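You operate a simulated robot arm through the tools that you are given. There is no shell and no other tool. Be economical: measure what you need, move in short steps, check, and stop when the job is done.

The job below is to be done with a simulated robot arm. You get a single attempt, and the scene is never put back.

Task
Brush the slide way clean, then oil a patch on its bare end.
Fine: row slide to row 5 to reach it; small brown brush; pale felt pad, wetted in the oil dish; brush and pad back where they stood; slide right out again. Set down upright: small brown brush, pale felt pad. A coat counts when it lies all over at full strength: go over it till it gets no stronger. What is to be rubbed or washed off counts as gone when no trace of it is left.

Only the result counts: the job must be done as asked and must still hold three seconds after the hand-in. Knocking over, shifting, dropping, spilling or breaking anything else fails it.

Robot
A 6-joint arm with a two-finger parallel gripper, fixed in place. Base frame: the origin is at the foot of the arm, x ahead of it, y to its left, z up; the work surface is at about z = 790. Readings come in mm, rad, newtons and seconds.
With the tool pointing down near the work surface it reaches from about 240 to 640 mm from the base axis. Its first joint turns from -1.152 to 1.152 rad. Payload 2.7 kg.
The tool frame sits at the grasp point between the pads (the TCP): z along the fingers, y along the line on which they close. The tips reach 23 mm beyond it. The gripper opens to 94 mm. The fingers are 38 mm wide and 10 mm thick; the gripper's body (54 by 96 mm) begins 39 mm behind the TCP.
Orientation is that of the tool frame in the base frame, as a unit quaternion [w, x, y, z]. With the fingers straight down and closing along the base's y, the tool's x points along the base's -x, its y along +y and its z along -z.

Tools
- The arm moves only by the tool nudge_tool. Its arguments are lists of equal length, an entry for each row: "offset": the shift along the tool's x, y, z in mm, a list of three; "rotation": the turn, a rotation vector about the tool's x, y, z in rad, a list of three. In form: {"offset": [[dx, dy, dz], ...], "rotation": [[rx, ry, rz], ...]}. A call has 1 to 8 rows; each row is the pose to reach, as a shift and turn from the pose commanded when the call began, along the tool's axes at that moment. "gripper" is the gripper command, from -1 (shut) to 1 (fully open), values between in proportion, set as the call begins (left out, the last holds). Each row takes 0.2 s and may step no farther than 50 mm and 0.15 rad from the row before; otherwise, or with a gripper value out of range, the whole call is refused. Where a pose cannot be reached the arm comes as near as it can. A force on the tool above 80 N (or 10 N above the force at the start of the call, whichever is more), or a blocked arm, ends the call early, and 0.2 s more pass. The fingers move at their own pace (about 45 mm/s each) and stop on an object; they squeeze with about 33 N. The grip force told is the motor's: it shows also when the fingers shut on nothing. Time passes only in rows, and 0.2 s behind the last, so rows that repeat a pose let the fingers close. The reply holds the time, the measured pose of the TCP, the force on the tool along the base axes, the opening and the grip force, in the units named above and with some noise, with the torque about the TCP (base axes, N m) and any sound that the robot's microphone picked up.
- Cameras (640 x 400 px; columns grow to the right, rows downward): "scene" is fixed at [61.2, -421.1, 1405.7]; the picture's right is [0.88, -0.47, 0.00], its down [-0.26, -0.49, -0.84] and it looks along [0.39, 0.74, -0.55] (base axes); focal length 346 px, centre (320, 200). "wrist" rides on the gripper at [86, 16, -74] in the tool frame; the picture's right is [-0.18, 0.98, 0.00], its down [-0.58, -0.11, -0.81] and it looks along [-0.79, -0.15, 0.59] (tool axes); focal length 243 px, centre (320, 200). There is no depth. A picture from a camera that has moved, and an enlarged one, comes with that camera's place and axes in the base frame and with its lens.
- get_image(camera): a new picture of that camera. The clock stands still meanwhile.
- inspect(camera, box): a new picture of the part [left, top, right, bottom] of that camera's present view, enlarged. The clock stands still meanwhile.
- finish_job(): hands the job in; it is judged then, once.

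Work in short steps. Places have to be worked out from the pictures, the camera data and where the tool is seen: move nearer, look again, correct. Check each grasp and each placing, and mend what went wrong. You have 120 turns and 68 pictures in all, those below and enlarged ones among them. Open the gripper and draw the arm clear of the work before you hand the job in, unless the task says otherwise; then end with one line.

The tools are called after ">>>" as name(argument=value, ...) on one line, values as JSON. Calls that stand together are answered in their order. nudge_tool: Moves the arm, as the interface text tells. Its arguments: {"type":"object","properties":{"offset":{"type":"array","items":{"type":"array","items":{"type":"number"}}},"rotation":{"type":"array","items":{"type":"array","items":{"type":"number"}}},"gripper":{"type":"number"}},"required":["offset","rotation"]} The other tools are called the same way: get_image (camera) takes a picture; inspect (camera, box) takes an enlarged picture of a part of a camera's view; finish_job () hands the job in.

At the start:

```text
t: 0.0
ee_pos: [402.1, -18.7, 1089.6]
tcp_rot: [-0.001, 0.0, 1.0, 0.0]
contact_force: [-0.9, 0.2, 0.0]
wrist_torque: [-0.01, 0.0, 0.01]
width: 93.9
finger_force: 0.1
```

scene: 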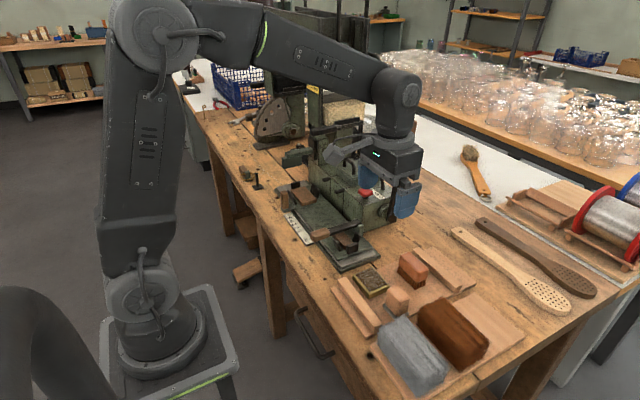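
wrist: 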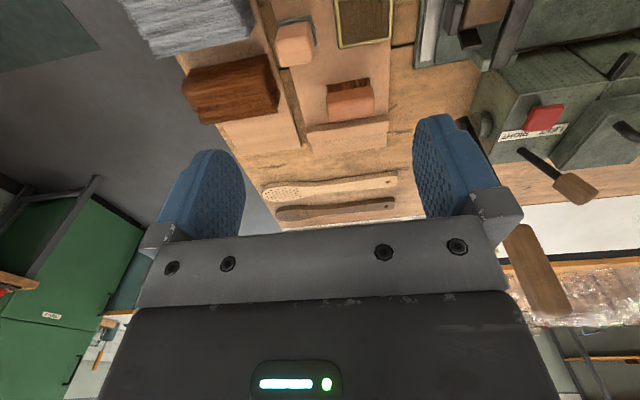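

I'll look closer at the slide and the work items first.

>>> inspect(camera="scene", box=[240, 80, 440, 205])

>>> inspect(camera="scene", box=[270, 180, 430, 280])

>>> inspect(camera="scene", box=[320, 240, 540, 400])

>>> inspect(camera="wrist", box=[120, 0, 440, 200])

```text
3.20 times, centred on (340, 142) of scene
camera zoom: at [61.2, -421.1, 1405.7], right [0.88, -0.47, 0.0], down [-0.26, -0.49, -0.84], along [0.39, 0.74, -0.55], focal length 1107 px, centre (256, 384)
```

zoom: 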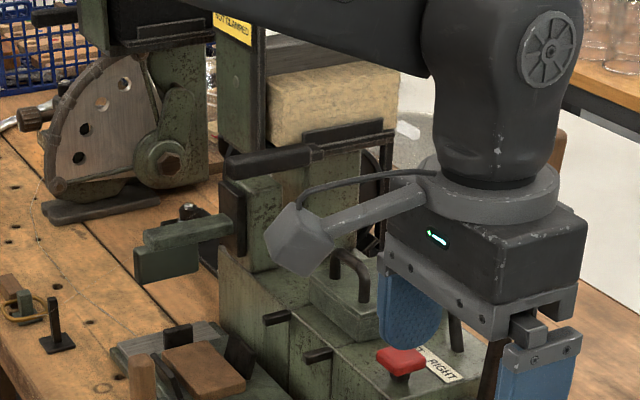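

```text
4.00 times, centred on (350, 230) of scene
camera zoom: at [61.2, -421.1, 1405.7], right [0.88, -0.47, 0.0], down [-0.26, -0.49, -0.84], along [0.39, 0.74, -0.55], focal length 1384 px, centre (200, 80)
```

zoom: 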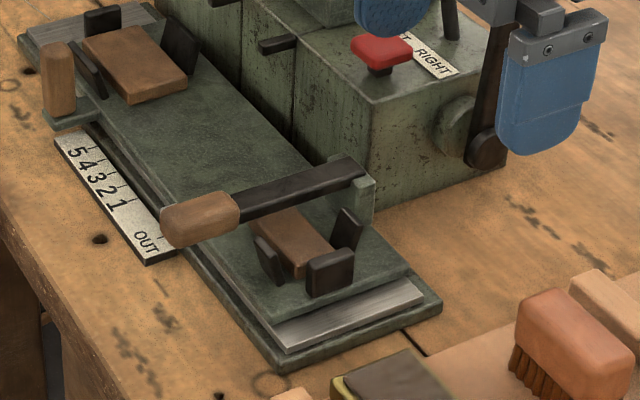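

```text
2.50 times, centred on (430, 320) of scene
camera zoom: at [61.2, -421.1, 1405.7], right [0.88, -0.47, 0.0], down [-0.26, -0.49, -0.84], along [0.39, 0.74, -0.55], focal length 865 px, centre (45, -100)
```

zoom: 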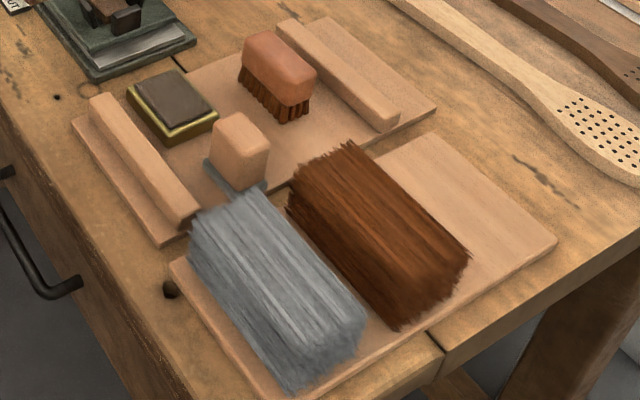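

```text
2.00 times, centred on (280, 100) of wrist
camera zoom: at [316.5, -3.9, 1164.2], right [0.18, 0.98, 0.0], down [0.58, -0.11, 0.81], along [0.79, -0.15, -0.59], focal length 485 px, centre (400, 400)
```

zoom: 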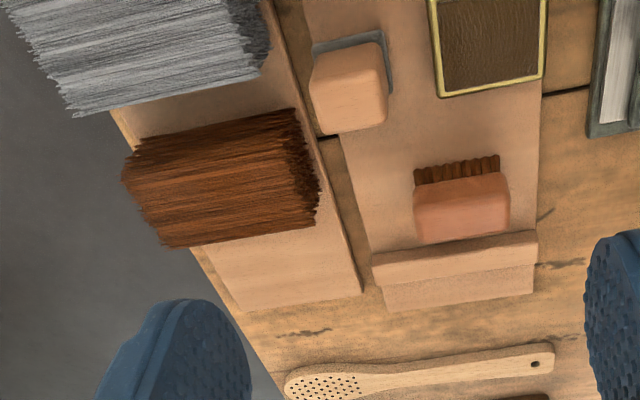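

The slide looks to run along y at x≈430, with the scale from OUT (y≈240) to 5 (y≈358). I'll move the arm back and left for a close wrist view of it.

>>> nudge_tool(offset=[[25, 40, 0], [50, 80, 0], [75, 120, 0], [100, 160, 0], [120, 200, 0]], rotation=[[0, 0, 0], [0, 0, 0], [0, 0, 0], [0, 0, 0], [0, 0, 0]])

>>> get_image(camera="wrist")

>>> get_image(camera="scene")

```text
t: 1.2
ee_pos: [282.9, 180.5, 1088.1]
tcp_rot: [0.0, 0.0, 1.0, 0.0]
contact_force: [0.7, 0.3, 0.1]
wrist_torque: [-0.01, 0.01, 0.02]
width: 94.1
finger_force: 0.1
```

```text
61 pictures are left
camera wrist: at [195.5, 195.9, 1163.1], right [0.18, 0.98, 0.0], down [0.58, -0.11, 0.81], along [0.79, -0.15, -0.59], focal length 243 px, centre (320, 200)
```

wrist: 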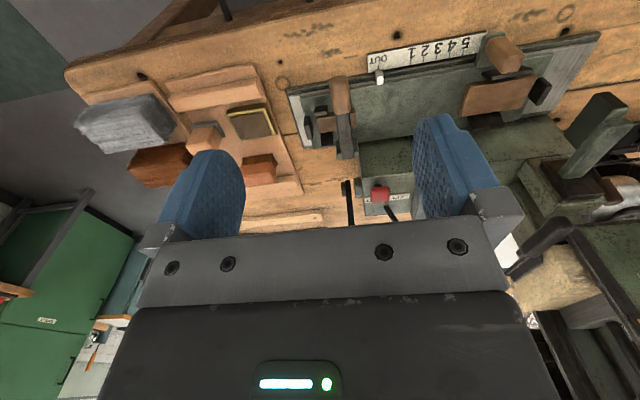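

```text
60 pictures are left
```

scene: 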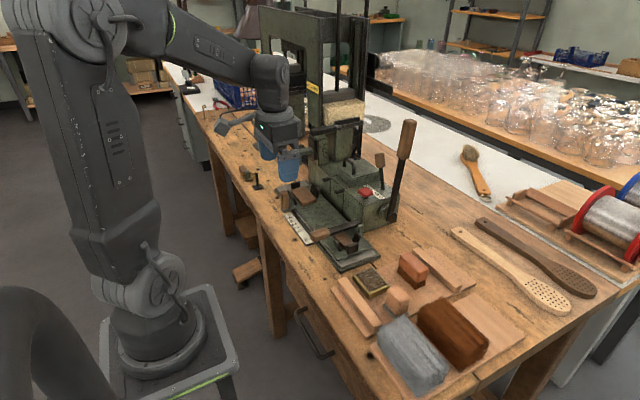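

The wrist view shows the slide fully now; I'll enlarge it.

>>> inspect(camera="wrist", box=[270, 10, 610, 222])

>>> inspect(camera="scene", box=[265, 110, 425, 275])

```text
1.88 times, centred on (440, 116) of wrist
camera zoom: at [195.5, 195.9, 1163.1], right [0.18, 0.98, 0.0], down [0.58, -0.11, 0.81], along [0.79, -0.15, -0.59], focal length 457 px, centre (94, 358)
```

zoom: 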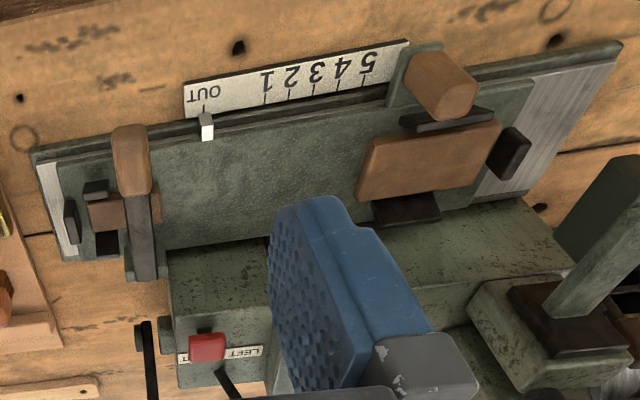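

```text
2.42 times, centred on (345, 192) of scene
camera zoom: at [61.1, -421.1, 1405.7], right [0.88, -0.47, 0.0], down [-0.26, -0.49, -0.84], along [0.39, 0.74, -0.55], focal length 839 px, centre (259, 218)
```

zoom: 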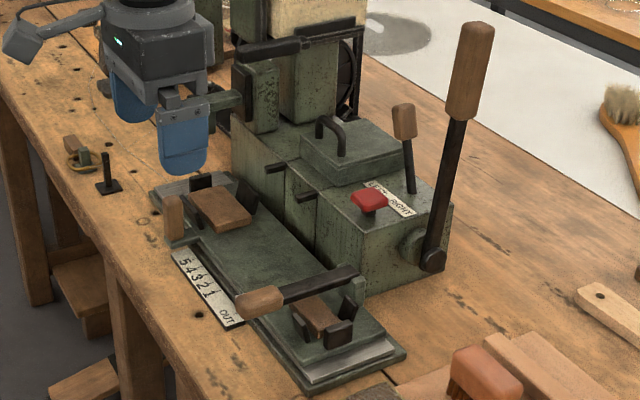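

The pointer is at OUT; the slide needs to go about +116 mm in y. The upright wooden knob near (370, 390) seems to be the slide's handle; I'll get a closer look there.

>>> nudge_tool(offset=[[0, 45, 0], [0, 90, 15], [0, 135, 50], [-5, 180, 85]], rotation=[[0, 0, 0], [0, 0, 0], [0, 0, 0], [0, 0, 0]])

>>> get_image(camera="wrist")

```text
refused: row 3 steps farther than a row can; nothing moved
```

```text
57 pictures are left
camera wrist: at [195.5, 195.9, 1163.1], right [0.18, 0.98, 0.0], down [0.58, -0.11, 0.81], along [0.79, -0.15, -0.59], focal length 243 px, centre (320, 200)
```

wrist: 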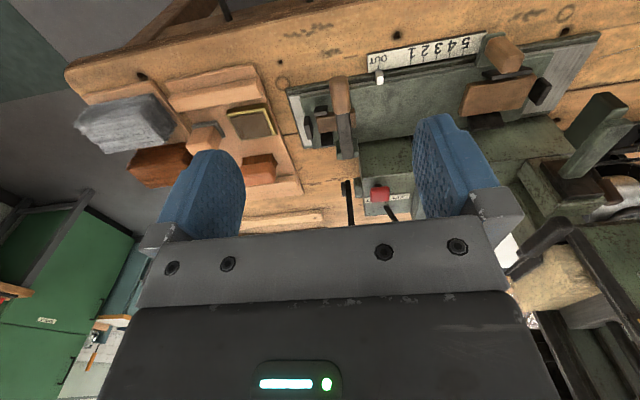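

That move was refused for step size; I'll repeat it with shorter steps.

>>> nudge_tool(offset=[[0, 36, 17], [0, 72, 34], [0, 108, 51], [0, 144, 68], [0, 180, 85]], rotation=[[0, 0, 0], [0, 0, 0], [0, 0, 0], [0, 0, 0], [0, 0, 0]])

>>> inspect(camera="wrist", box=[220, 20, 540, 220])

```text
t: 2.4
ee_pos: [282.2, 361.4, 1002.3]
tcp_rot: [0.001, 0.001, 1.0, 0.0]
contact_force: [0.2, 0.0, 0.0]
wrist_torque: [-0.03, -0.01, 0.0]
width: 93.8
finger_force: 0.0
```

```text
2.00 times, centred on (380, 120) of wrist
camera zoom: at [196.1, 377.0, 1078.2], right [0.18, 0.98, 0.0], down [0.58, -0.11, 0.81], along [0.79, -0.15, -0.59], focal length 485 px, centre (200, 360)
```

zoom: 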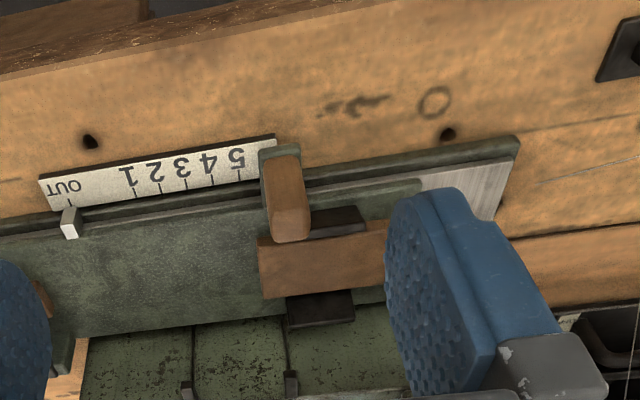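

The knob is at about (367, 394), top z≈865, ~20 mm wide. I'll go over it with a half-open gripper, slightly toward the robot, and look before lowering.

>>> nudge_tool(offset=[[-20, 8, 20], [-40, 16, 40], [-60, 25, 60], [-79, 33, 90]], rotation=[[0, 0, 0], [0, 0, 0], [0, 0, 0], [0, 0, 0]], gripper=0.2)

>>> get_image(camera="wrist")

>>> inspect(camera="scene", box=[230, 100, 390, 260])

```text
t: 3.4
ee_pos: [361.2, 395.3, 912.9]
tcp_rot: [0.001, 0.0, 1.0, 0.0]
contact_force: [0.1, 0.0, -1.2]
wrist_torque: [0.03, -0.01, 0.03]
width: 56.0
finger_force: 0.1
```

```text
55 pictures are left
camera wrist: at [274.1, 411.0, 988.8], right [0.18, 0.98, 0.0], down [0.58, -0.11, 0.81], along [0.79, -0.15, -0.59], focal length 243 px, centre (320, 200)
```

wrist: 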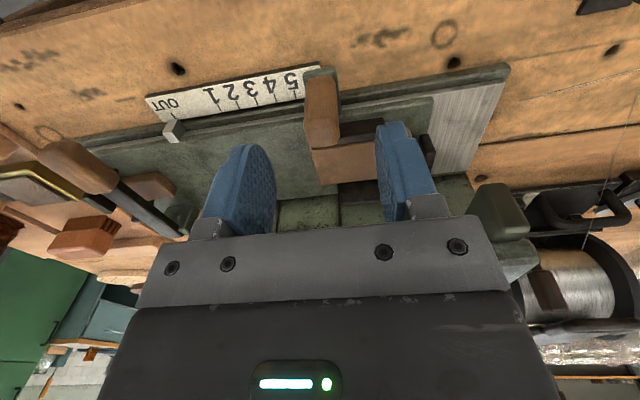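

```text
2.50 times, centred on (310, 180) of scene
camera zoom: at [61.1, -421.1, 1405.7], right [0.88, -0.47, 0.0], down [-0.26, -0.49, -0.84], along [0.39, 0.74, -0.55], focal length 865 px, centre (345, 250)
```

zoom: 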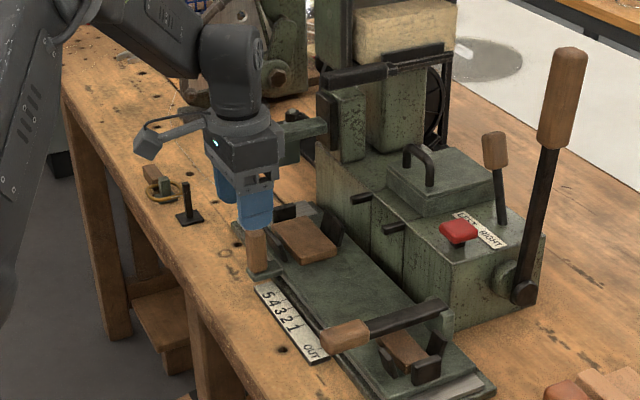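

The fingers straddle the knob (at about 371, 394). I'll lower to z≈850 and close.

>>> nudge_tool(offset=[[-4, 0, 30], [-4, 0, 60], [-4, 0, 60]], rotation=[[0, 0, 0], [0, 0, 0], [0, 0, 0]])

>>> nudge_tool(offset=[[0, 0, 0], [0, 0, 0], [0, 0, 0]], rotation=[[0, 0, 0], [0, 0, 0], [0, 0, 0]], gripper=-1)

>>> get_image(camera="wrist")

```text
t: 4.2
ee_pos: [364.9, 394.3, 853.3]
tcp_rot: [-0.001, 0.0, 1.0, 0.0]
contact_force: [-0.3, 0.8, -0.8]
wrist_torque: [0.02, 0.02, -0.03]
width: 56.5
finger_force: 0.1
```

```text
t: 5.0
ee_pos: [366.2, 395.1, 854.4]
tcp_rot: [0.001, 0.0, 1.0, 0.002]
contact_force: [1.3, 9.0, -2.8]
wrist_torque: [-0.63, -0.39, -0.25]
width: 21.8
finger_force: 41.9
```

```text
53 pictures are left
camera wrist: at [279.4, 410.2, 929.0], right [0.18, 0.98, 0.0], down [0.58, -0.11, 0.81], along [0.79, -0.15, -0.59], focal length 243 px, centre (320, 200)
```

wrist: 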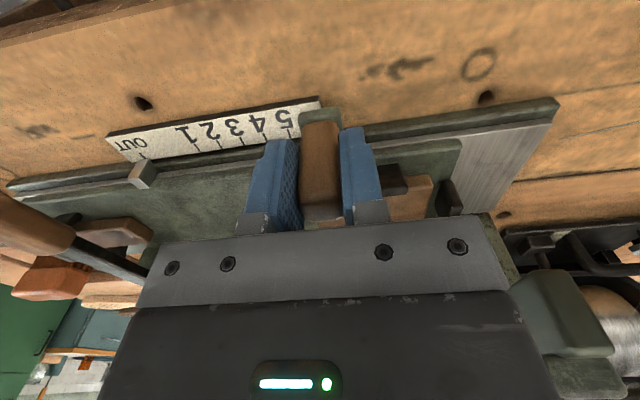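

The knob is held (21.8 mm). I'll push 20 mm in +y to check that it carries the slide.

>>> nudge_tool(offset=[[0, 7, 0], [0, 14, 0], [0, 20, 0]], rotation=[[0, 0, 0], [0, 0, 0], [0, 0, 0]])

>>> get_image(camera="wrist")

```text
t: 5.8
ee_pos: [365.4, 415.0, 854.1]
tcp_rot: [0.0, -0.001, 1.0, 0.001]
contact_force: [1.9, -1.0, 5.4]
wrist_torque: [-0.47, 1.45, -0.16]
width: 22.2
finger_force: 44.8
```

```text
52 pictures are left
camera wrist: at [279.5, 429.8, 929.1], right [0.18, 0.98, 0.0], down [0.58, -0.11, 0.81], along [0.79, -0.15, -0.59], focal length 243 px, centre (320, 200)
```

wrist: 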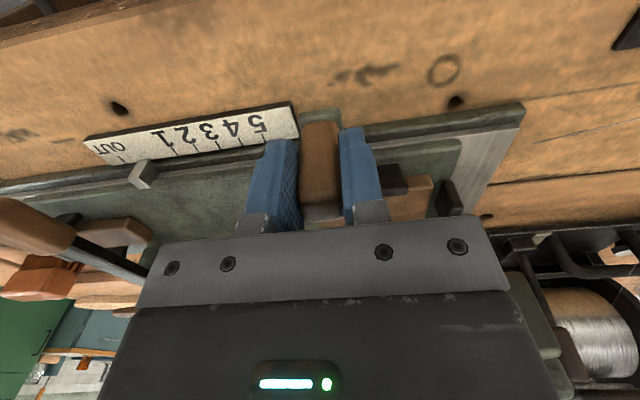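

The slide follows easily. I'll continue by 70 mm, then read the pointer.

>>> nudge_tool(offset=[[0, 12, 0], [0, 24, 0], [0, 36, 0], [0, 48, 0], [0, 60, 0], [0, 70, 0]], rotation=[[0, 0, 0], [0, 0, 0], [0, 0, 0], [0, 0, 0], [0, 0, 0], [0, 0, 0]])

>>> inspect(camera="wrist", box=[0, 60, 320, 260])

```text
t: 7.1
ee_pos: [365.1, 469.9, 854.2]
tcp_rot: [-0.006, 0.009, 1.0, -0.008]
contact_force: [-23.3, -35.4, 16.7]
wrist_torque: [4.1, -1.22, -0.8]
width: 22.4
finger_force: 45.0
stopped in row 6: the force on the tool passed its limit at 100 N (the readings are from after the stop); the commanded pose is now the measured one
```

```text
2.00 times, centred on (160, 160) of wrist
camera zoom: at [280.9, 489.2, 930.0], right [0.2, 0.98, -0.02], down [0.59, -0.11, 0.8], along [0.78, -0.17, -0.6], focal length 485 px, centre (640, 280)
```

zoom: 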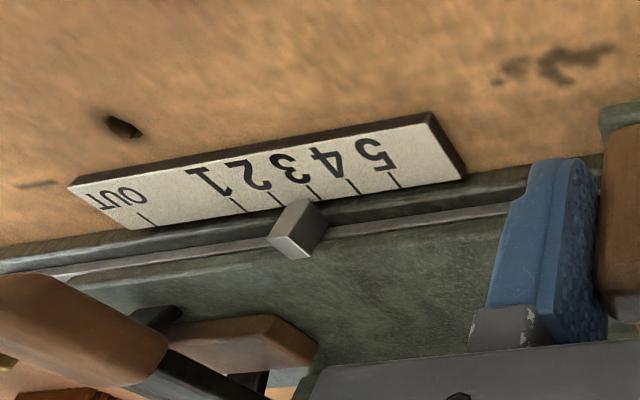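

The push was stopped by a force at about row 2–3. I'll check what is in the way.

>>> inspect(camera="scene", box=[190, 80, 390, 260])

>>> get_image(camera="wrist")

```text
2.22 times, centred on (290, 170) of scene
camera zoom: at [60.4, -422.3, 1405.3], right [0.88, -0.47, 0.0], down [-0.25, -0.48, -0.84], along [0.39, 0.74, -0.55], focal length 769 px, centre (387, 267)
```

zoom: 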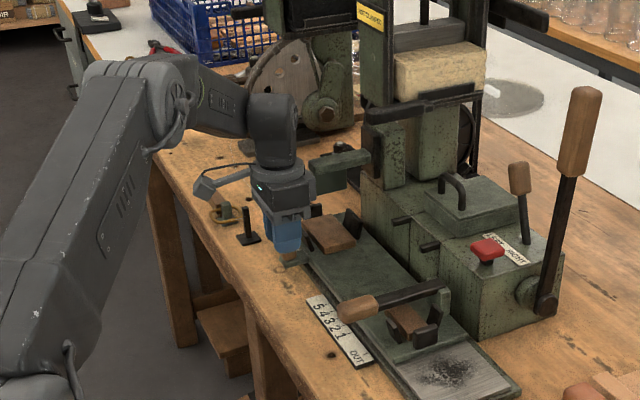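

```text
49 pictures are left
camera wrist: at [280.9, 489.2, 930.0], right [0.2, 0.98, -0.02], down [0.59, -0.11, 0.8], along [0.78, -0.17, -0.6], focal length 243 px, centre (320, 200)
```

wrist: 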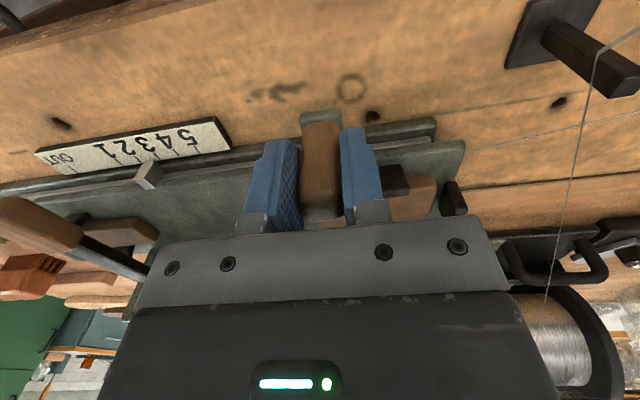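

The gripper body most likely met the green arm of the press head, so I'll tilt the hand toward the robot. First I back off 12 mm with the slide and open a little.

>>> nudge_tool(offset=[[0, -6, 0], [0, -15, 0], [0, -15, 0]], rotation=[[0, 0, 0], [0, 0, 0], [0, 0, 0]])

>>> nudge_tool(offset=[[0, 0, 0], [0, 0, 0]], rotation=[[0, 0, 0], [0, 0, 0]], gripper=-0.05)

```text
t: 7.9
ee_pos: [366.7, 459.9, 853.4]
tcp_rot: [-0.002, 0.005, 1.0, -0.004]
contact_force: [-7.4, 0.9, 13.9]
wrist_torque: [1.54, -1.05, 1.22]
width: 22.1
finger_force: 44.9
```

```text
t: 8.5
ee_pos: [366.1, 459.0, 852.3]
tcp_rot: [-0.004, 0.007, 1.0, -0.008]
contact_force: [-0.5, 0.2, 0.4]
wrist_torque: [-0.02, 0.03, 0.01]
width: 44.6
finger_force: 0.1
```

Freed. Now I tilt the hand by 0.6 rad about y, shifting the TCP 8 mm toward the robot and 5 mm up.

>>> nudge_tool(offset=[[3, 0, -3], [6, 0, -5], [8, 0, -6], [8, 0, -6], [8, 0, -6]], rotation=[[-0.01, -0.13, -0.014], [-0.016, -0.26, -0.014], [-0.016, -0.39, -0.014], [-0.016, -0.52, -0.014], [-0.016, -0.62, -0.014]])

>>> get_image(camera="wrist")

>>> inspect(camera="scene", box=[190, 80, 390, 260])

```text
t: 9.7
ee_pos: [358.0, 457.6, 859.4]
tcp_rot: [0.301, -0.003, 0.954, -0.001]
contact_force: [-0.8, -0.4, -0.2]
wrist_torque: [0.0, -0.01, 0.02]
width: 44.5
finger_force: 0.0
```

```text
48 pictures are left
camera wrist: at [244.8, 473.3, 870.8], right [0.15, 0.98, 0.1], down [0.01, -0.11, 0.99], along [0.99, -0.14, -0.03], focal length 243 px, centre (320, 200)
```

wrist: 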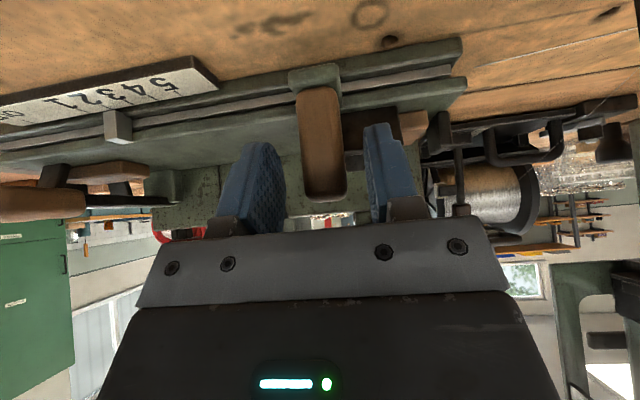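

```text
2.22 times, centred on (290, 170) of scene
camera zoom: at [61.2, -421.1, 1405.7], right [0.88, -0.47, 0.0], down [-0.26, -0.49, -0.84], along [0.39, 0.74, -0.55], focal length 769 px, centre (387, 267)
```

zoom: 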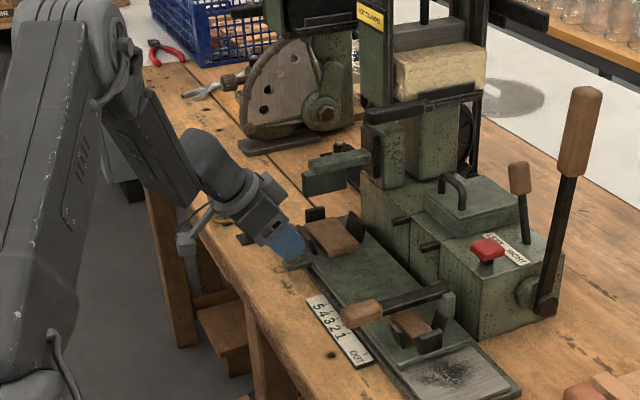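

Now the body is clear of the green arm. I'll close on the knob and push 40 mm.

>>> nudge_tool(offset=[[0, 0, 0], [0, 0, 0], [0, 0, 0]], rotation=[[0, 0, 0], [0, 0, 0], [0, 0, 0]], gripper=-1)

>>> nudge_tool(offset=[[0, 10, 0], [0, 20, 0], [0, 30, 0], [0, 40, 0]], rotation=[[0, 0, 0], [0, 0, 0], [0, 0, 0], [0, 0, 0]])

>>> inspect(camera="wrist", box=[0, 0, 480, 240])

>>> inspect(camera="scene", box=[190, 80, 390, 260])

```text
t: 10.5
ee_pos: [358.3, 459.0, 859.4]
tcp_rot: [0.301, -0.001, 0.954, -0.001]
contact_force: [-0.4, 3.1, -3.3]
wrist_torque: [0.92, -0.66, -0.48]
width: 21.8
finger_force: 45.1
```

```text
t: 11.5
ee_pos: [366.3, 493.0, 857.0]
tcp_rot: [0.3, -0.009, 0.954, 0.003]
contact_force: [-53.7, 0.8, 5.8]
wrist_torque: [1.4, 0.07, -0.71]
width: 21.7
finger_force: 45.4
out of reach, approached as far as the arm can: row 2, 3, 4
```

```text
1.33 times, centred on (240, 120) of wrist
camera zoom: at [252.6, 506.1, 869.7], right [0.14, 0.99, 0.1], down [0.02, -0.11, 0.99], along [0.99, -0.13, -0.03], focal length 324 px, centre (427, 307)
```

zoom: 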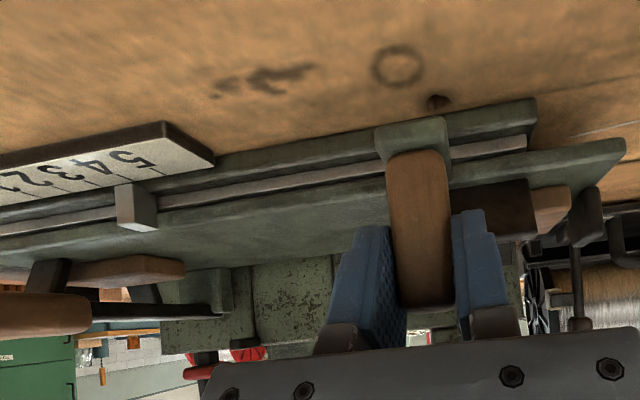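

```text
2.22 times, centred on (290, 170) of scene
camera zoom: at [59.8, -421.2, 1405.7], right [0.88, -0.47, 0.0], down [-0.25, -0.48, -0.84], along [0.39, 0.74, -0.55], focal length 769 px, centre (387, 267)
```

zoom: 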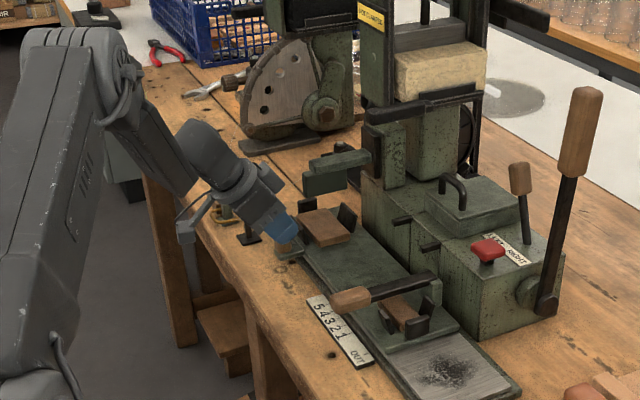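

The arm ran into its first joint's limit near row 4. I'll settle to the measured pose, release, reduce the tilt to about 0.4, and regrip.

>>> nudge_tool(offset=[[-6.6, -6, 4.5], [-6.6, -6, 4.5]], rotation=[[0, 0, 0], [0, 0.02, 0]])

>>> nudge_tool(offset=[[0, 0, 0], [0, 0, 0]], rotation=[[0, 0, 0], [0, 0, 0]], gripper=-0.05)

>>> nudge_tool(offset=[[0, 0, 0], [0, 0, 0], [0, 0, 0]], rotation=[[0, 0.1, 0], [0, 0.2, 0], [0, 0.2, 0]])

>>> get_image(camera="wrist")

```text
t: 12.1
ee_pos: [377.6, 483.4, 856.4]
tcp_rot: [0.29, -0.006, 0.957, -0.001]
contact_force: [-42.1, -0.1, 0.1]
wrist_torque: [0.8, -0.35, -0.7]
width: 22.3
finger_force: 45.0
```

```text
t: 12.7
ee_pos: [383.6, 481.0, 858.5]
tcp_rot: [0.292, -0.002, 0.957, -0.001]
contact_force: [0.3, 0.6, -0.3]
wrist_torque: [-0.02, -0.01, 0.02]
width: 44.6
finger_force: 0.1
```

```text
t: 13.5
ee_pos: [381.2, 482.6, 858.4]
tcp_rot: [0.193, -0.003, 0.981, -0.001]
contact_force: [0.3, 0.2, -0.4]
wrist_torque: [-0.01, -0.01, -0.01]
width: 44.4
finger_force: 0.1
```

```text
44 pictures are left
camera wrist: at [273.7, 496.7, 893.8], right [0.17, 0.98, 0.07], down [0.23, -0.1, 0.97], along [0.96, -0.14, -0.25], focal length 243 px, centre (320, 200)
```

wrist: 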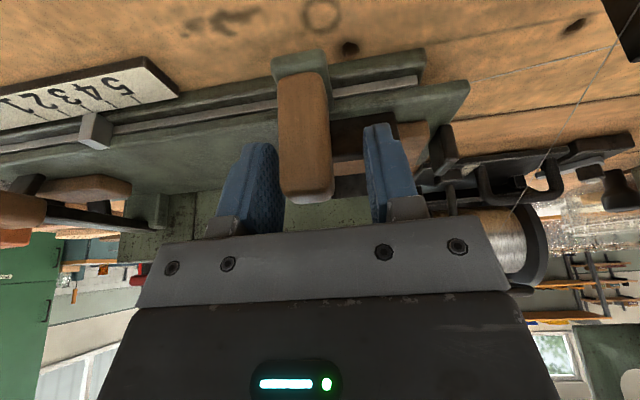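

TCP drifted to x≈381; I'll bring it back to ≈363, then regrip and push on.

>>> nudge_tool(offset=[[8, 0, -3.5], [17, 0, -7], [17, 0, -7]], rotation=[[0, 0, 0], [0, 0, 0], [0, 0, 0]])

>>> nudge_tool(offset=[[0, 0, 0], [0, 0, 0], [0, 0, 0]], rotation=[[0, 0, 0], [0, 0, 0], [0, 0, 0]], gripper=-1)

>>> nudge_tool(offset=[[0, 8, 0], [0, 16, 0], [0, 24, 0]], rotation=[[0, 0, 0], [0, 0, 0], [0, 0, 0]])

>>> inspect(camera="wrist", box=[0, 0, 320, 200])

```text
t: 14.3
ee_pos: [363.6, 481.7, 857.5]
tcp_rot: [0.194, -0.003, 0.981, -0.001]
contact_force: [-0.1, 0.2, -0.7]
wrist_torque: [0.0, 0.05, 0.01]
width: 44.8
finger_force: 0.0
```

```text
t: 15.1
ee_pos: [363.6, 481.1, 857.9]
tcp_rot: [0.194, -0.001, 0.981, 0.0]
contact_force: [-1.1, -2.3, -1.8]
wrist_torque: [0.75, -0.39, -0.72]
width: 21.5
finger_force: 44.8
```

```text
t: 15.9
ee_pos: [363.5, 505.8, 857.3]
tcp_rot: [0.194, -0.003, 0.981, 0.0]
contact_force: [1.5, -1.6, -0.5]
wrist_torque: [1.01, -1.33, -1.3]
width: 21.6
finger_force: 45.7
```

```text
2.00 times, centred on (160, 100) of wrist
camera zoom: at [255.9, 520.3, 894.1], right [0.17, 0.98, 0.07], down [0.23, -0.11, 0.97], along [0.96, -0.14, -0.24], focal length 485 px, centre (640, 400)
```

zoom: 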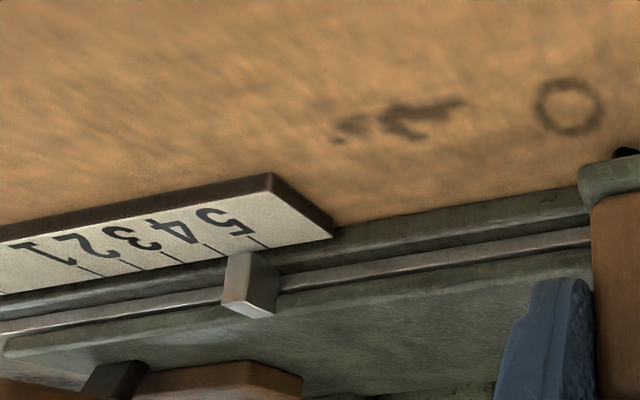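

The pointer is a little short of 5. I'll push 5 mm more and check again from both cameras.

>>> nudge_tool(offset=[[0, 3, 0], [0, 5, 0]], rotation=[[0, 0, 0], [0, 0, 0]])

>>> inspect(camera="wrist", box=[40, 60, 200, 160])

>>> inspect(camera="scene", box=[270, 180, 350, 260])

```text
t: 16.5
ee_pos: [364.4, 510.2, 857.7]
tcp_rot: [0.193, -0.003, 0.981, 0.0]
contact_force: [-17.7, 0.7, 3.5]
wrist_torque: [0.95, -0.71, -1.18]
width: 22.2
finger_force: 45.6
out of reach, approached as far as the arm can: row 2
```

```text
4.00 times, centred on (120, 110) of wrist
camera zoom: at [255.9, 525.0, 894.3], right [0.16, 0.98, 0.07], down [0.23, -0.11, 0.97], along [0.96, -0.14, -0.25], focal length 970 px, centre (1120, 560)
```

zoom: 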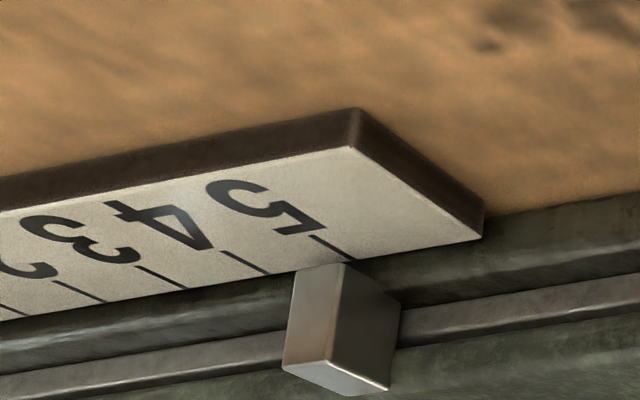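

```text
5.00 times, centred on (310, 220) of scene
camera zoom: at [60.7, -421.1, 1405.7], right [0.88, -0.47, 0.0], down [-0.26, -0.48, -0.84], along [0.39, 0.74, -0.55], focal length 1730 px, centre (370, 100)
```

zoom: 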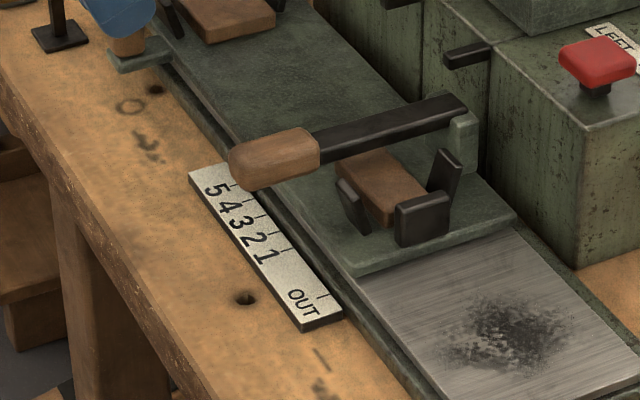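

The slide is essentially at row 5 (moved ≈115 of ≈116 mm) and the dirty patch is bare. I release the knob and look at the way.

>>> nudge_tool(offset=[[0, -1, 0], [0, -1, 0], [0, -1, 0]], rotation=[[0, 0, 0], [0, 0, 0], [0, 0, 0]], gripper=0)

>>> inspect(camera="scene", box=[310, 220, 430, 295])

```text
t: 17.3
ee_pos: [366.8, 508.5, 857.5]
tcp_rot: [0.194, -0.003, 0.981, -0.001]
contact_force: [0.1, 0.3, 0.2]
wrist_torque: [-0.02, 0.0, -0.03]
width: 47.2
finger_force: 0.1
```

```text
5.33 times, centred on (370, 258) of scene
camera zoom: at [61.2, -421.1, 1405.7], right [0.88, -0.47, 0.0], down [-0.26, -0.49, -0.84], along [0.39, 0.74, -0.55], focal length 1846 px, centre (53, -107)
```

zoom: 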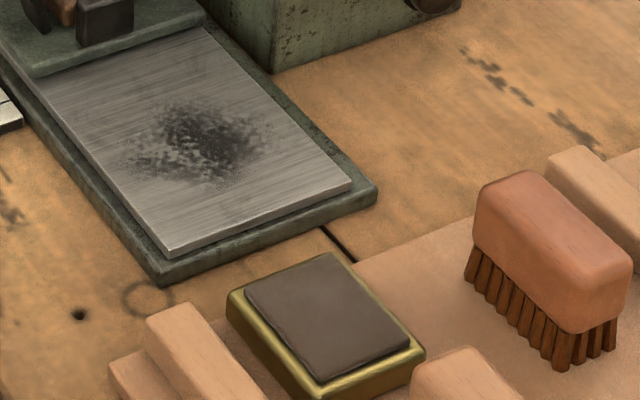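

The bare way spans about x 393–494, y 96–232, with dirt roughly x 408–486, y 120–182. I withdraw the hand from the knob toward the robot, then up and to the right.

>>> nudge_tool(offset=[[18, -2, -7], [37, -6, -15], [30, -30, -40], [20, -60, -70], [7, -100, -95]], rotation=[[0, 0, 0], [0, 0, 0], [0, 0.1, 0], [0, 0.25, 0], [0, 0.39, 0]])

```text
t: 18.5
ee_pos: [323.4, 408.6, 945.1]
tcp_rot: [0.0, -0.002, 1.0, -0.002]
contact_force: [-0.5, 0.9, 0.5]
wrist_torque: [0.02, 0.04, -0.01]
width: 46.9
finger_force: 0.1
out of reach, approached as far as the arm can: row 1, 2, 3
```

Clear. I travel toward the brush at about (535, 0), turning the hand by −90° so that the fingers will close along x.

>>> nudge_tool(offset=[[-10, -40, -20], [-25, -80, -40], [-40, -120, -50], [-60, -162, -50], [-80, -204, -50], [-100, -246, -50]], rotation=[[0, 0, -0.13], [0, 0, -0.27], [0, 0, -0.41], [0, 0, -0.55], [0, 0, -0.69], [0, 0, -0.83]])

```text
t: 19.9
ee_pos: [423.9, 162.1, 994.4]
tcp_rot: [0.0, -0.406, 0.914, -0.002]
contact_force: [-0.1, -0.1, 0.2]
wrist_torque: [0.01, 0.03, 0.01]
width: 47.0
finger_force: 0.0
```

Continue to a viewpoint in front (−y side) of brush, pad and dish.

>>> nudge_tool(offset=[[27, -39, 0], [54, -78, 0], [80, -117, 0], [106, -156, 0], [132, -194, 0], [157, -231, 0]], rotation=[[0, 0, -0.13], [0, 0, -0.26], [0, 0, -0.39], [0, 0, -0.52], [0, 0, -0.64], [0, 0, -0.74]])

>>> get_image(camera="wrist")

```text
t: 21.3
ee_pos: [490.0, -108.4, 994.9]
tcp_rot: [0.001, 0.709, -0.705, 0.003]
contact_force: [-0.1, -0.3, 0.6]
wrist_torque: [0.0, -0.01, 0.02]
width: 47.0
finger_force: 0.0
```

```text
39 pictures are left
camera wrist: at [474.5, -195.6, 1070.6], right [-0.98, 0.18, 0.0], down [0.1, 0.58, 0.8], along [0.14, 0.79, -0.59], focal length 243 px, centre (320, 200)
```

wrist: 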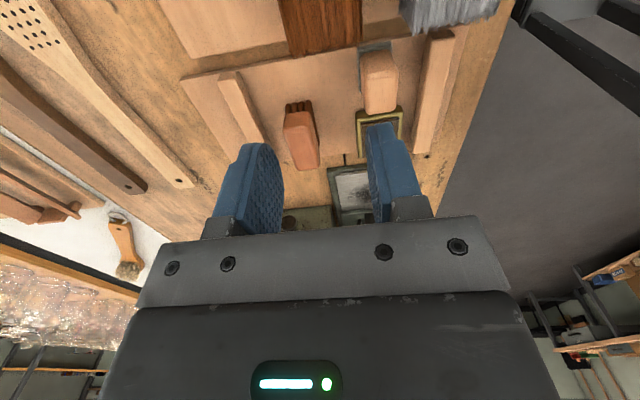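

>>> inspect(camera="wrist", box=[220, 30, 460, 180])

```text
2.67 times, centred on (340, 105) of wrist
camera zoom: at [474.5, -195.6, 1070.6], right [-0.98, 0.18, 0.0], down [0.1, 0.58, 0.8], along [0.14, 0.79, -0.59], focal length 647 px, centre (267, 453)
```

zoom: 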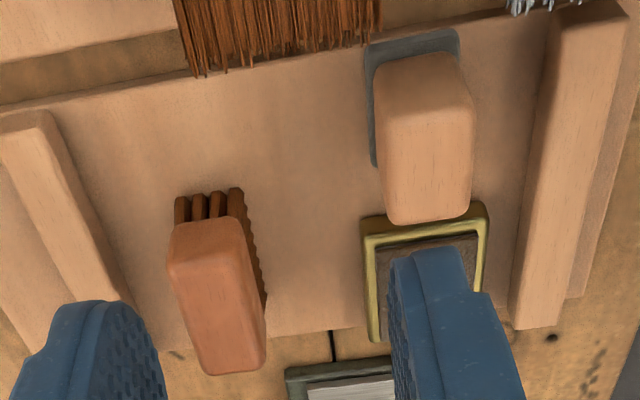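

Brush body ~34 × 68 mm, long axis along y, centre about (535, 11), top z≈828. I move over it at z≈885 with the gripper at ~62 mm and check.

>>> nudge_tool(offset=[[-30, -11, 25], [-60, -22, 55], [-90, -33, 85], [-119, -45, 110]], rotation=[[0, 0, 0], [0, 0, 0], [0, 0, 0], [0, 0, 0]], gripper=0.32)

>>> get_image(camera="wrist")

>>> inspect(camera="scene", box=[340, 200, 500, 320])

```text
t: 22.3
ee_pos: [531.7, 8.3, 881.7]
tcp_rot: [0.002, 0.708, -0.706, 0.002]
contact_force: [-0.3, 0.5, 0.5]
wrist_torque: [0.0, -0.01, 0.01]
width: 61.9
finger_force: 0.1
```

```text
37 pictures are left
camera wrist: at [517.2, -78.2, 958.4], right [-0.98, 0.18, 0.0], down [0.11, 0.58, 0.8], along [0.15, 0.79, -0.59], focal length 243 px, centre (320, 200)
```

wrist: 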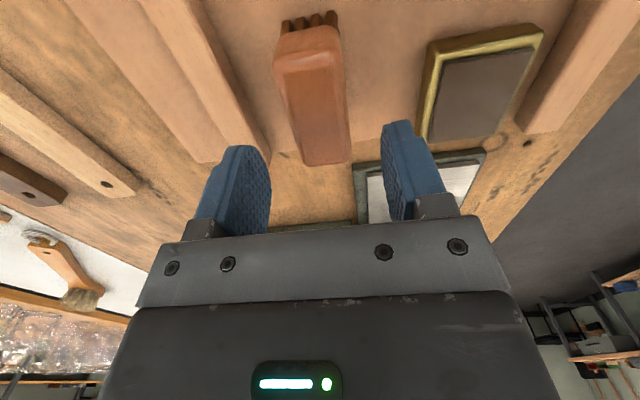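

```text
3.33 times, centred on (420, 260) of scene
camera zoom: at [61.1, -421.1, 1405.7], right [0.88, -0.47, 0.0], down [-0.26, -0.48, -0.84], along [0.39, 0.74, -0.55], focal length 1154 px, centre (-13, 0)
```

zoom: 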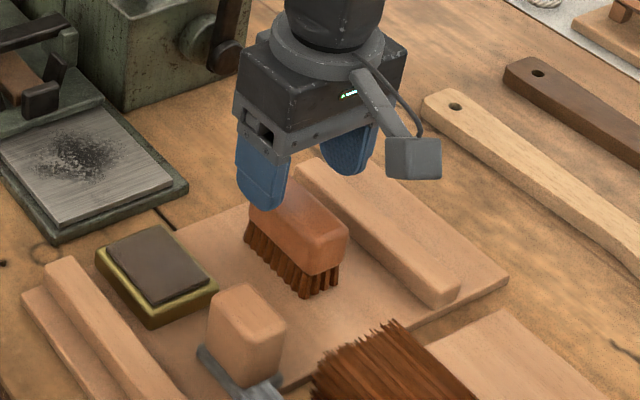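

Refined: brush centre about (536, 20), top z≈820–825. I correct and lower to TCP z≈828.

>>> nudge_tool(offset=[[-6, -4, 20], [-12, -4, 40], [-12, -4, 54]], rotation=[[0, 0, 0], [0, 0, 0], [0, 0, 0]])

>>> get_image(camera="wrist")

```text
t: 23.1
ee_pos: [539.1, 21.8, 829.7]
tcp_rot: [0.001, 0.709, -0.705, 0.002]
contact_force: [0.4, 0.5, 0.0]
wrist_torque: [-0.01, 0.02, 0.01]
width: 61.8
finger_force: 0.0
```

```text
35 pictures are left
camera wrist: at [523.6, -65.5, 904.6], right [-0.98, 0.18, 0.0], down [0.11, 0.58, 0.8], along [0.15, 0.79, -0.59], focal length 243 px, centre (320, 200)
```

wrist: 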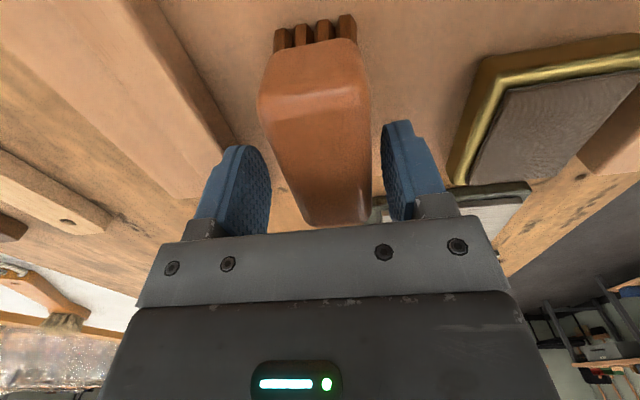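

Three views agree better with top z≈838 and centre (533, 8). I shift there and close.

>>> nudge_tool(offset=[[7, 3, 0], [14, 5, 0], [14, 5, 0]], rotation=[[0, 0, 0], [0, 0, 0], [0, 0, 0]])

>>> nudge_tool(offset=[[0, 0, 0], [0, 0, 0], [0, 0, 0]], rotation=[[0, 0, 0], [0, 0, 0], [0, 0, 0]], gripper=-1)

>>> nudge_tool(offset=[[0, 0, -10], [0, 0, -30], [0, 0, -30]], rotation=[[0, 0, 0], [0, 0, 0], [0, 0, 0]])

>>> get_image(camera="wrist")

>>> inspect(camera="scene", box=[340, 200, 500, 320])

```text
t: 23.9
ee_pos: [534.5, 8.8, 830.9]
tcp_rot: [0.001, 0.708, -0.706, 0.001]
contact_force: [-0.2, -0.4, -0.1]
wrist_torque: [-0.01, -0.03, 0.01]
width: 61.9
finger_force: 0.2
```

```text
t: 24.7
ee_pos: [534.4, 7.4, 829.2]
tcp_rot: [0.001, 0.709, -0.706, 0.002]
contact_force: [-0.1, -0.5, 0.4]
wrist_torque: [0.0, 0.04, 0.02]
width: 33.4
finger_force: 32.9
```

```text
t: 25.5
ee_pos: [534.2, 7.7, 859.5]
tcp_rot: [0.002, 0.709, -0.706, 0.001]
contact_force: [1.0, 0.1, -0.4]
wrist_torque: [-0.02, 0.0, 0.02]
width: 33.4
finger_force: 33.3
```

```text
34 pictures are left
camera wrist: at [518.8, -79.5, 935.8], right [-0.98, 0.18, 0.0], down [0.11, 0.58, 0.8], along [0.15, 0.79, -0.59], focal length 243 px, centre (320, 200)
```

wrist: 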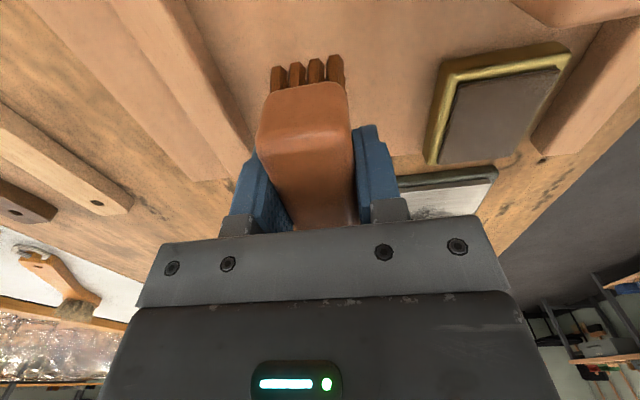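

```text
3.33 times, centred on (420, 260) of scene
camera zoom: at [61.2, -421.1, 1405.7], right [0.88, -0.47, 0.0], down [-0.26, -0.49, -0.84], along [0.39, 0.74, -0.55], focal length 1154 px, centre (-13, 0)
```

zoom: 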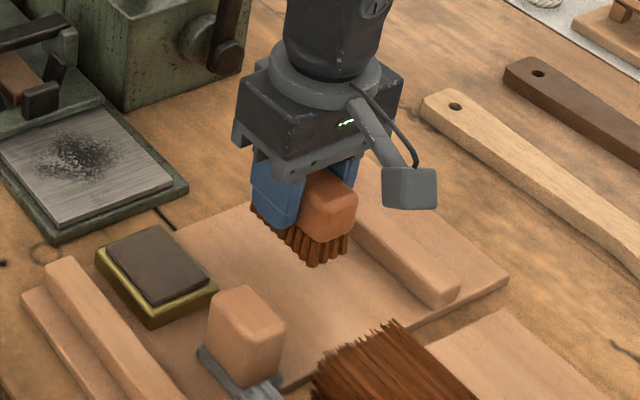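

Brush is held firmly (33 mm), grasp pose (534.4, 7.4, 829.3). I raise it and move in front of the slide way for a clear view of the dirt.

>>> nudge_tool(offset=[[-10, 15, -35], [-30, 45, -50], [-50, 72, -60], [-50, 72, -60]], rotation=[[0, 0, 0], [0, 0, 0], [0, 0, 0], [0, 0, 0]])

>>> get_image(camera="wrist")

```text
t: 26.5
ee_pos: [459.2, 58.2, 921.1]
tcp_rot: [0.0, 0.708, -0.706, 0.002]
contact_force: [-0.1, 0.0, 0.1]
wrist_torque: [-0.02, -0.01, 0.03]
width: 33.5
finger_force: 32.7
```

```text
32 pictures are left
camera wrist: at [444.5, -29.4, 995.7], right [-0.98, 0.18, 0.0], down [0.11, 0.58, 0.8], along [0.15, 0.79, -0.59], focal length 243 px, centre (320, 200)
```

wrist: 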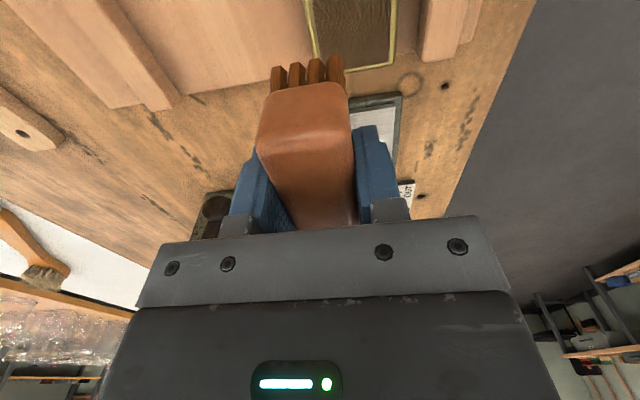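

The way's −x/near corner is at about (404, 102), so the dirt is centred near (457, 162). I move the brush above it and come down toward contact.

>>> nudge_tool(offset=[[-48, 2, 10], [-95, 2, 25], [-102, 2, 60]], rotation=[[0, 0, 0], [0, 0, 0], [0, 0, 0]])

>>> nudge_tool(offset=[[0, 0, 4], [0, 0, 8], [0, 0, 12]], rotation=[[0, 0, 0], [0, 0, 0], [0, 0, 0]])

>>> inspect(camera="scene", box=[300, 180, 440, 285])

```text
t: 27.3
ee_pos: [456.7, 160.1, 861.2]
tcp_rot: [0.001, 0.708, -0.707, 0.002]
contact_force: [-0.5, -0.2, -0.7]
wrist_torque: [-0.02, 0.02, 0.02]
width: 33.5
finger_force: 32.8
```

```text
t: 28.1
ee_pos: [459.6, 160.2, 848.5]
tcp_rot: [0.001, 0.708, -0.706, 0.002]
contact_force: [-0.9, 0.2, -1.0]
wrist_torque: [-0.01, 0.02, -0.01]
width: 33.5
finger_force: 33.3
```

```text
3.81 times, centred on (370, 232) of scene
camera zoom: at [61.2, -421.1, 1405.7], right [0.88, -0.47, 0.0], down [-0.26, -0.49, -0.84], along [0.39, 0.74, -0.55], focal length 1318 px, centre (130, 76)
```

zoom: 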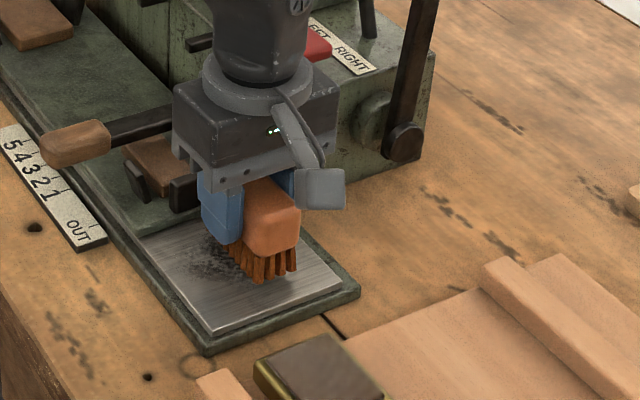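

The brush is just above the patch; I lower it in 2 mm steps to feel the way.

>>> nudge_tool(offset=[[0, 0, 2], [0, 0, 4]], rotation=[[0, 0, 0], [0, 0, 0]])

>>> nudge_tool(offset=[[0, 0, 2], [0, 0, 4]], rotation=[[0, 0, 0], [0, 0, 0]])

```text
t: 28.7
ee_pos: [459.8, 160.6, 844.1]
tcp_rot: [0.001, 0.709, -0.706, 0.001]
contact_force: [-0.3, -0.1, -1.3]
wrist_torque: [-0.02, 0.01, 0.0]
width: 33.4
finger_force: 32.8
```

```text
t: 29.3
ee_pos: [459.6, 159.8, 839.5]
tcp_rot: [0.0, 0.709, -0.705, 0.002]
contact_force: [0.1, 0.6, -0.4]
wrist_torque: [0.03, 0.01, -0.02]
width: 33.3
finger_force: 33.1
```

>>> nudge_tool(offset=[[0, 0, 1.5], [0, 0, 3]], rotation=[[0, 0, 0], [0, 0, 0]])

>>> nudge_tool(offset=[[0, 0, 1.5], [0, 0, 3]], rotation=[[0, 0, 0], [0, 0, 0]])

```text
t: 29.9
ee_pos: [458.8, 159.2, 839.1]
tcp_rot: [0.001, 0.708, -0.706, 0.001]
contact_force: [-6.9, -3.5, 17.2]
wrist_torque: [-0.2, 0.33, -0.03]
width: 33.4
finger_force: 33.2
```

```text
t: 30.5
ee_pos: [461.2, 160.0, 835.7]
tcp_rot: [-0.003, 0.709, -0.705, 0.002]
contact_force: [-7.7, -1.6, 34.3]
wrist_torque: [-0.03, 0.36, -0.01]
width: 33.6
finger_force: 32.7
```

Contact is at TCP z≈839. I back off to a light pressure and make strokes over the patch.

>>> nudge_tool(offset=[[0, 0, -4], [20, 0, -4], [-20, 0, -4], [-20, 18, -4], [20, 18, -4], [20, 34, -4], [-20, 34, -4], [0, 34, -4]], rotation=[[0, 0, 0], [0, 0, 0], [0, 0, 0], [0, 0, 0], [0, 0, 0], [0, 0, 0], [0, 0, 0], [0, 0, 0]])

>>> nudge_tool(offset=[[-20, -10, 0], [20, -10, 0], [20, -34, 0], [20, -54, 0], [-10, -54, 0], [10, -62, 0], [20, -62, 0], [-5, -62, 0]], rotation=[[0, 0, 0], [0, 0, 0], [0, 0, 0], [0, 0, 0], [0, 0, 0], [0, 0, 0], [0, 0, 0], [0, 0, 0]])

>>> nudge_tool(offset=[[20, 30, 0], [20, 60, 0], [20, 60, -30], [30, 60, -60]], rotation=[[0, 0, 0], [0, 0, 0], [0, 0, 0], [0, 0, 0]])

>>> inspect(camera="scene", box=[310, 200, 430, 290])

```text
t: 32.3
ee_pos: [426.2, 160.4, 836.4]
tcp_rot: [0.001, 0.709, -0.706, 0.001]
contact_force: [-0.3, 2.1, 6.2]
wrist_torque: [0.32, 0.01, 0.03]
width: 33.5
finger_force: 33.2
```

```text
t: 34.1
ee_pos: [486.4, 165.1, 837.8]
tcp_rot: [0.001, 0.709, -0.706, 0.002]
contact_force: [0.0, 0.3, -0.8]
wrist_torque: [0.02, -0.02, 0.02]
width: 33.3
finger_force: 32.9
```

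```text
t: 35.1
ee_pos: [427.0, 134.1, 899.5]
tcp_rot: [0.002, 0.709, -0.706, 0.001]
contact_force: [-0.5, -0.1, -1.4]
wrist_torque: [0.0, -0.02, 0.02]
width: 33.5
finger_force: 33.0
```

```text
4.44 times, centred on (370, 245) of scene
camera zoom: at [61.2, -421.1, 1405.7], right [0.88, -0.47, 0.0], down [-0.26, -0.49, -0.84], along [0.39, 0.74, -0.55], focal length 1538 px, centre (98, 0)
```

zoom: 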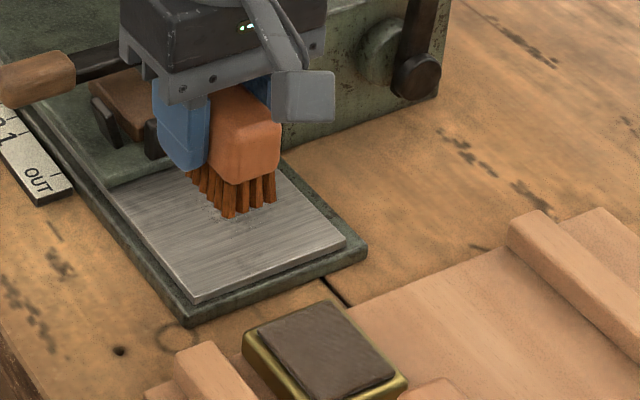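

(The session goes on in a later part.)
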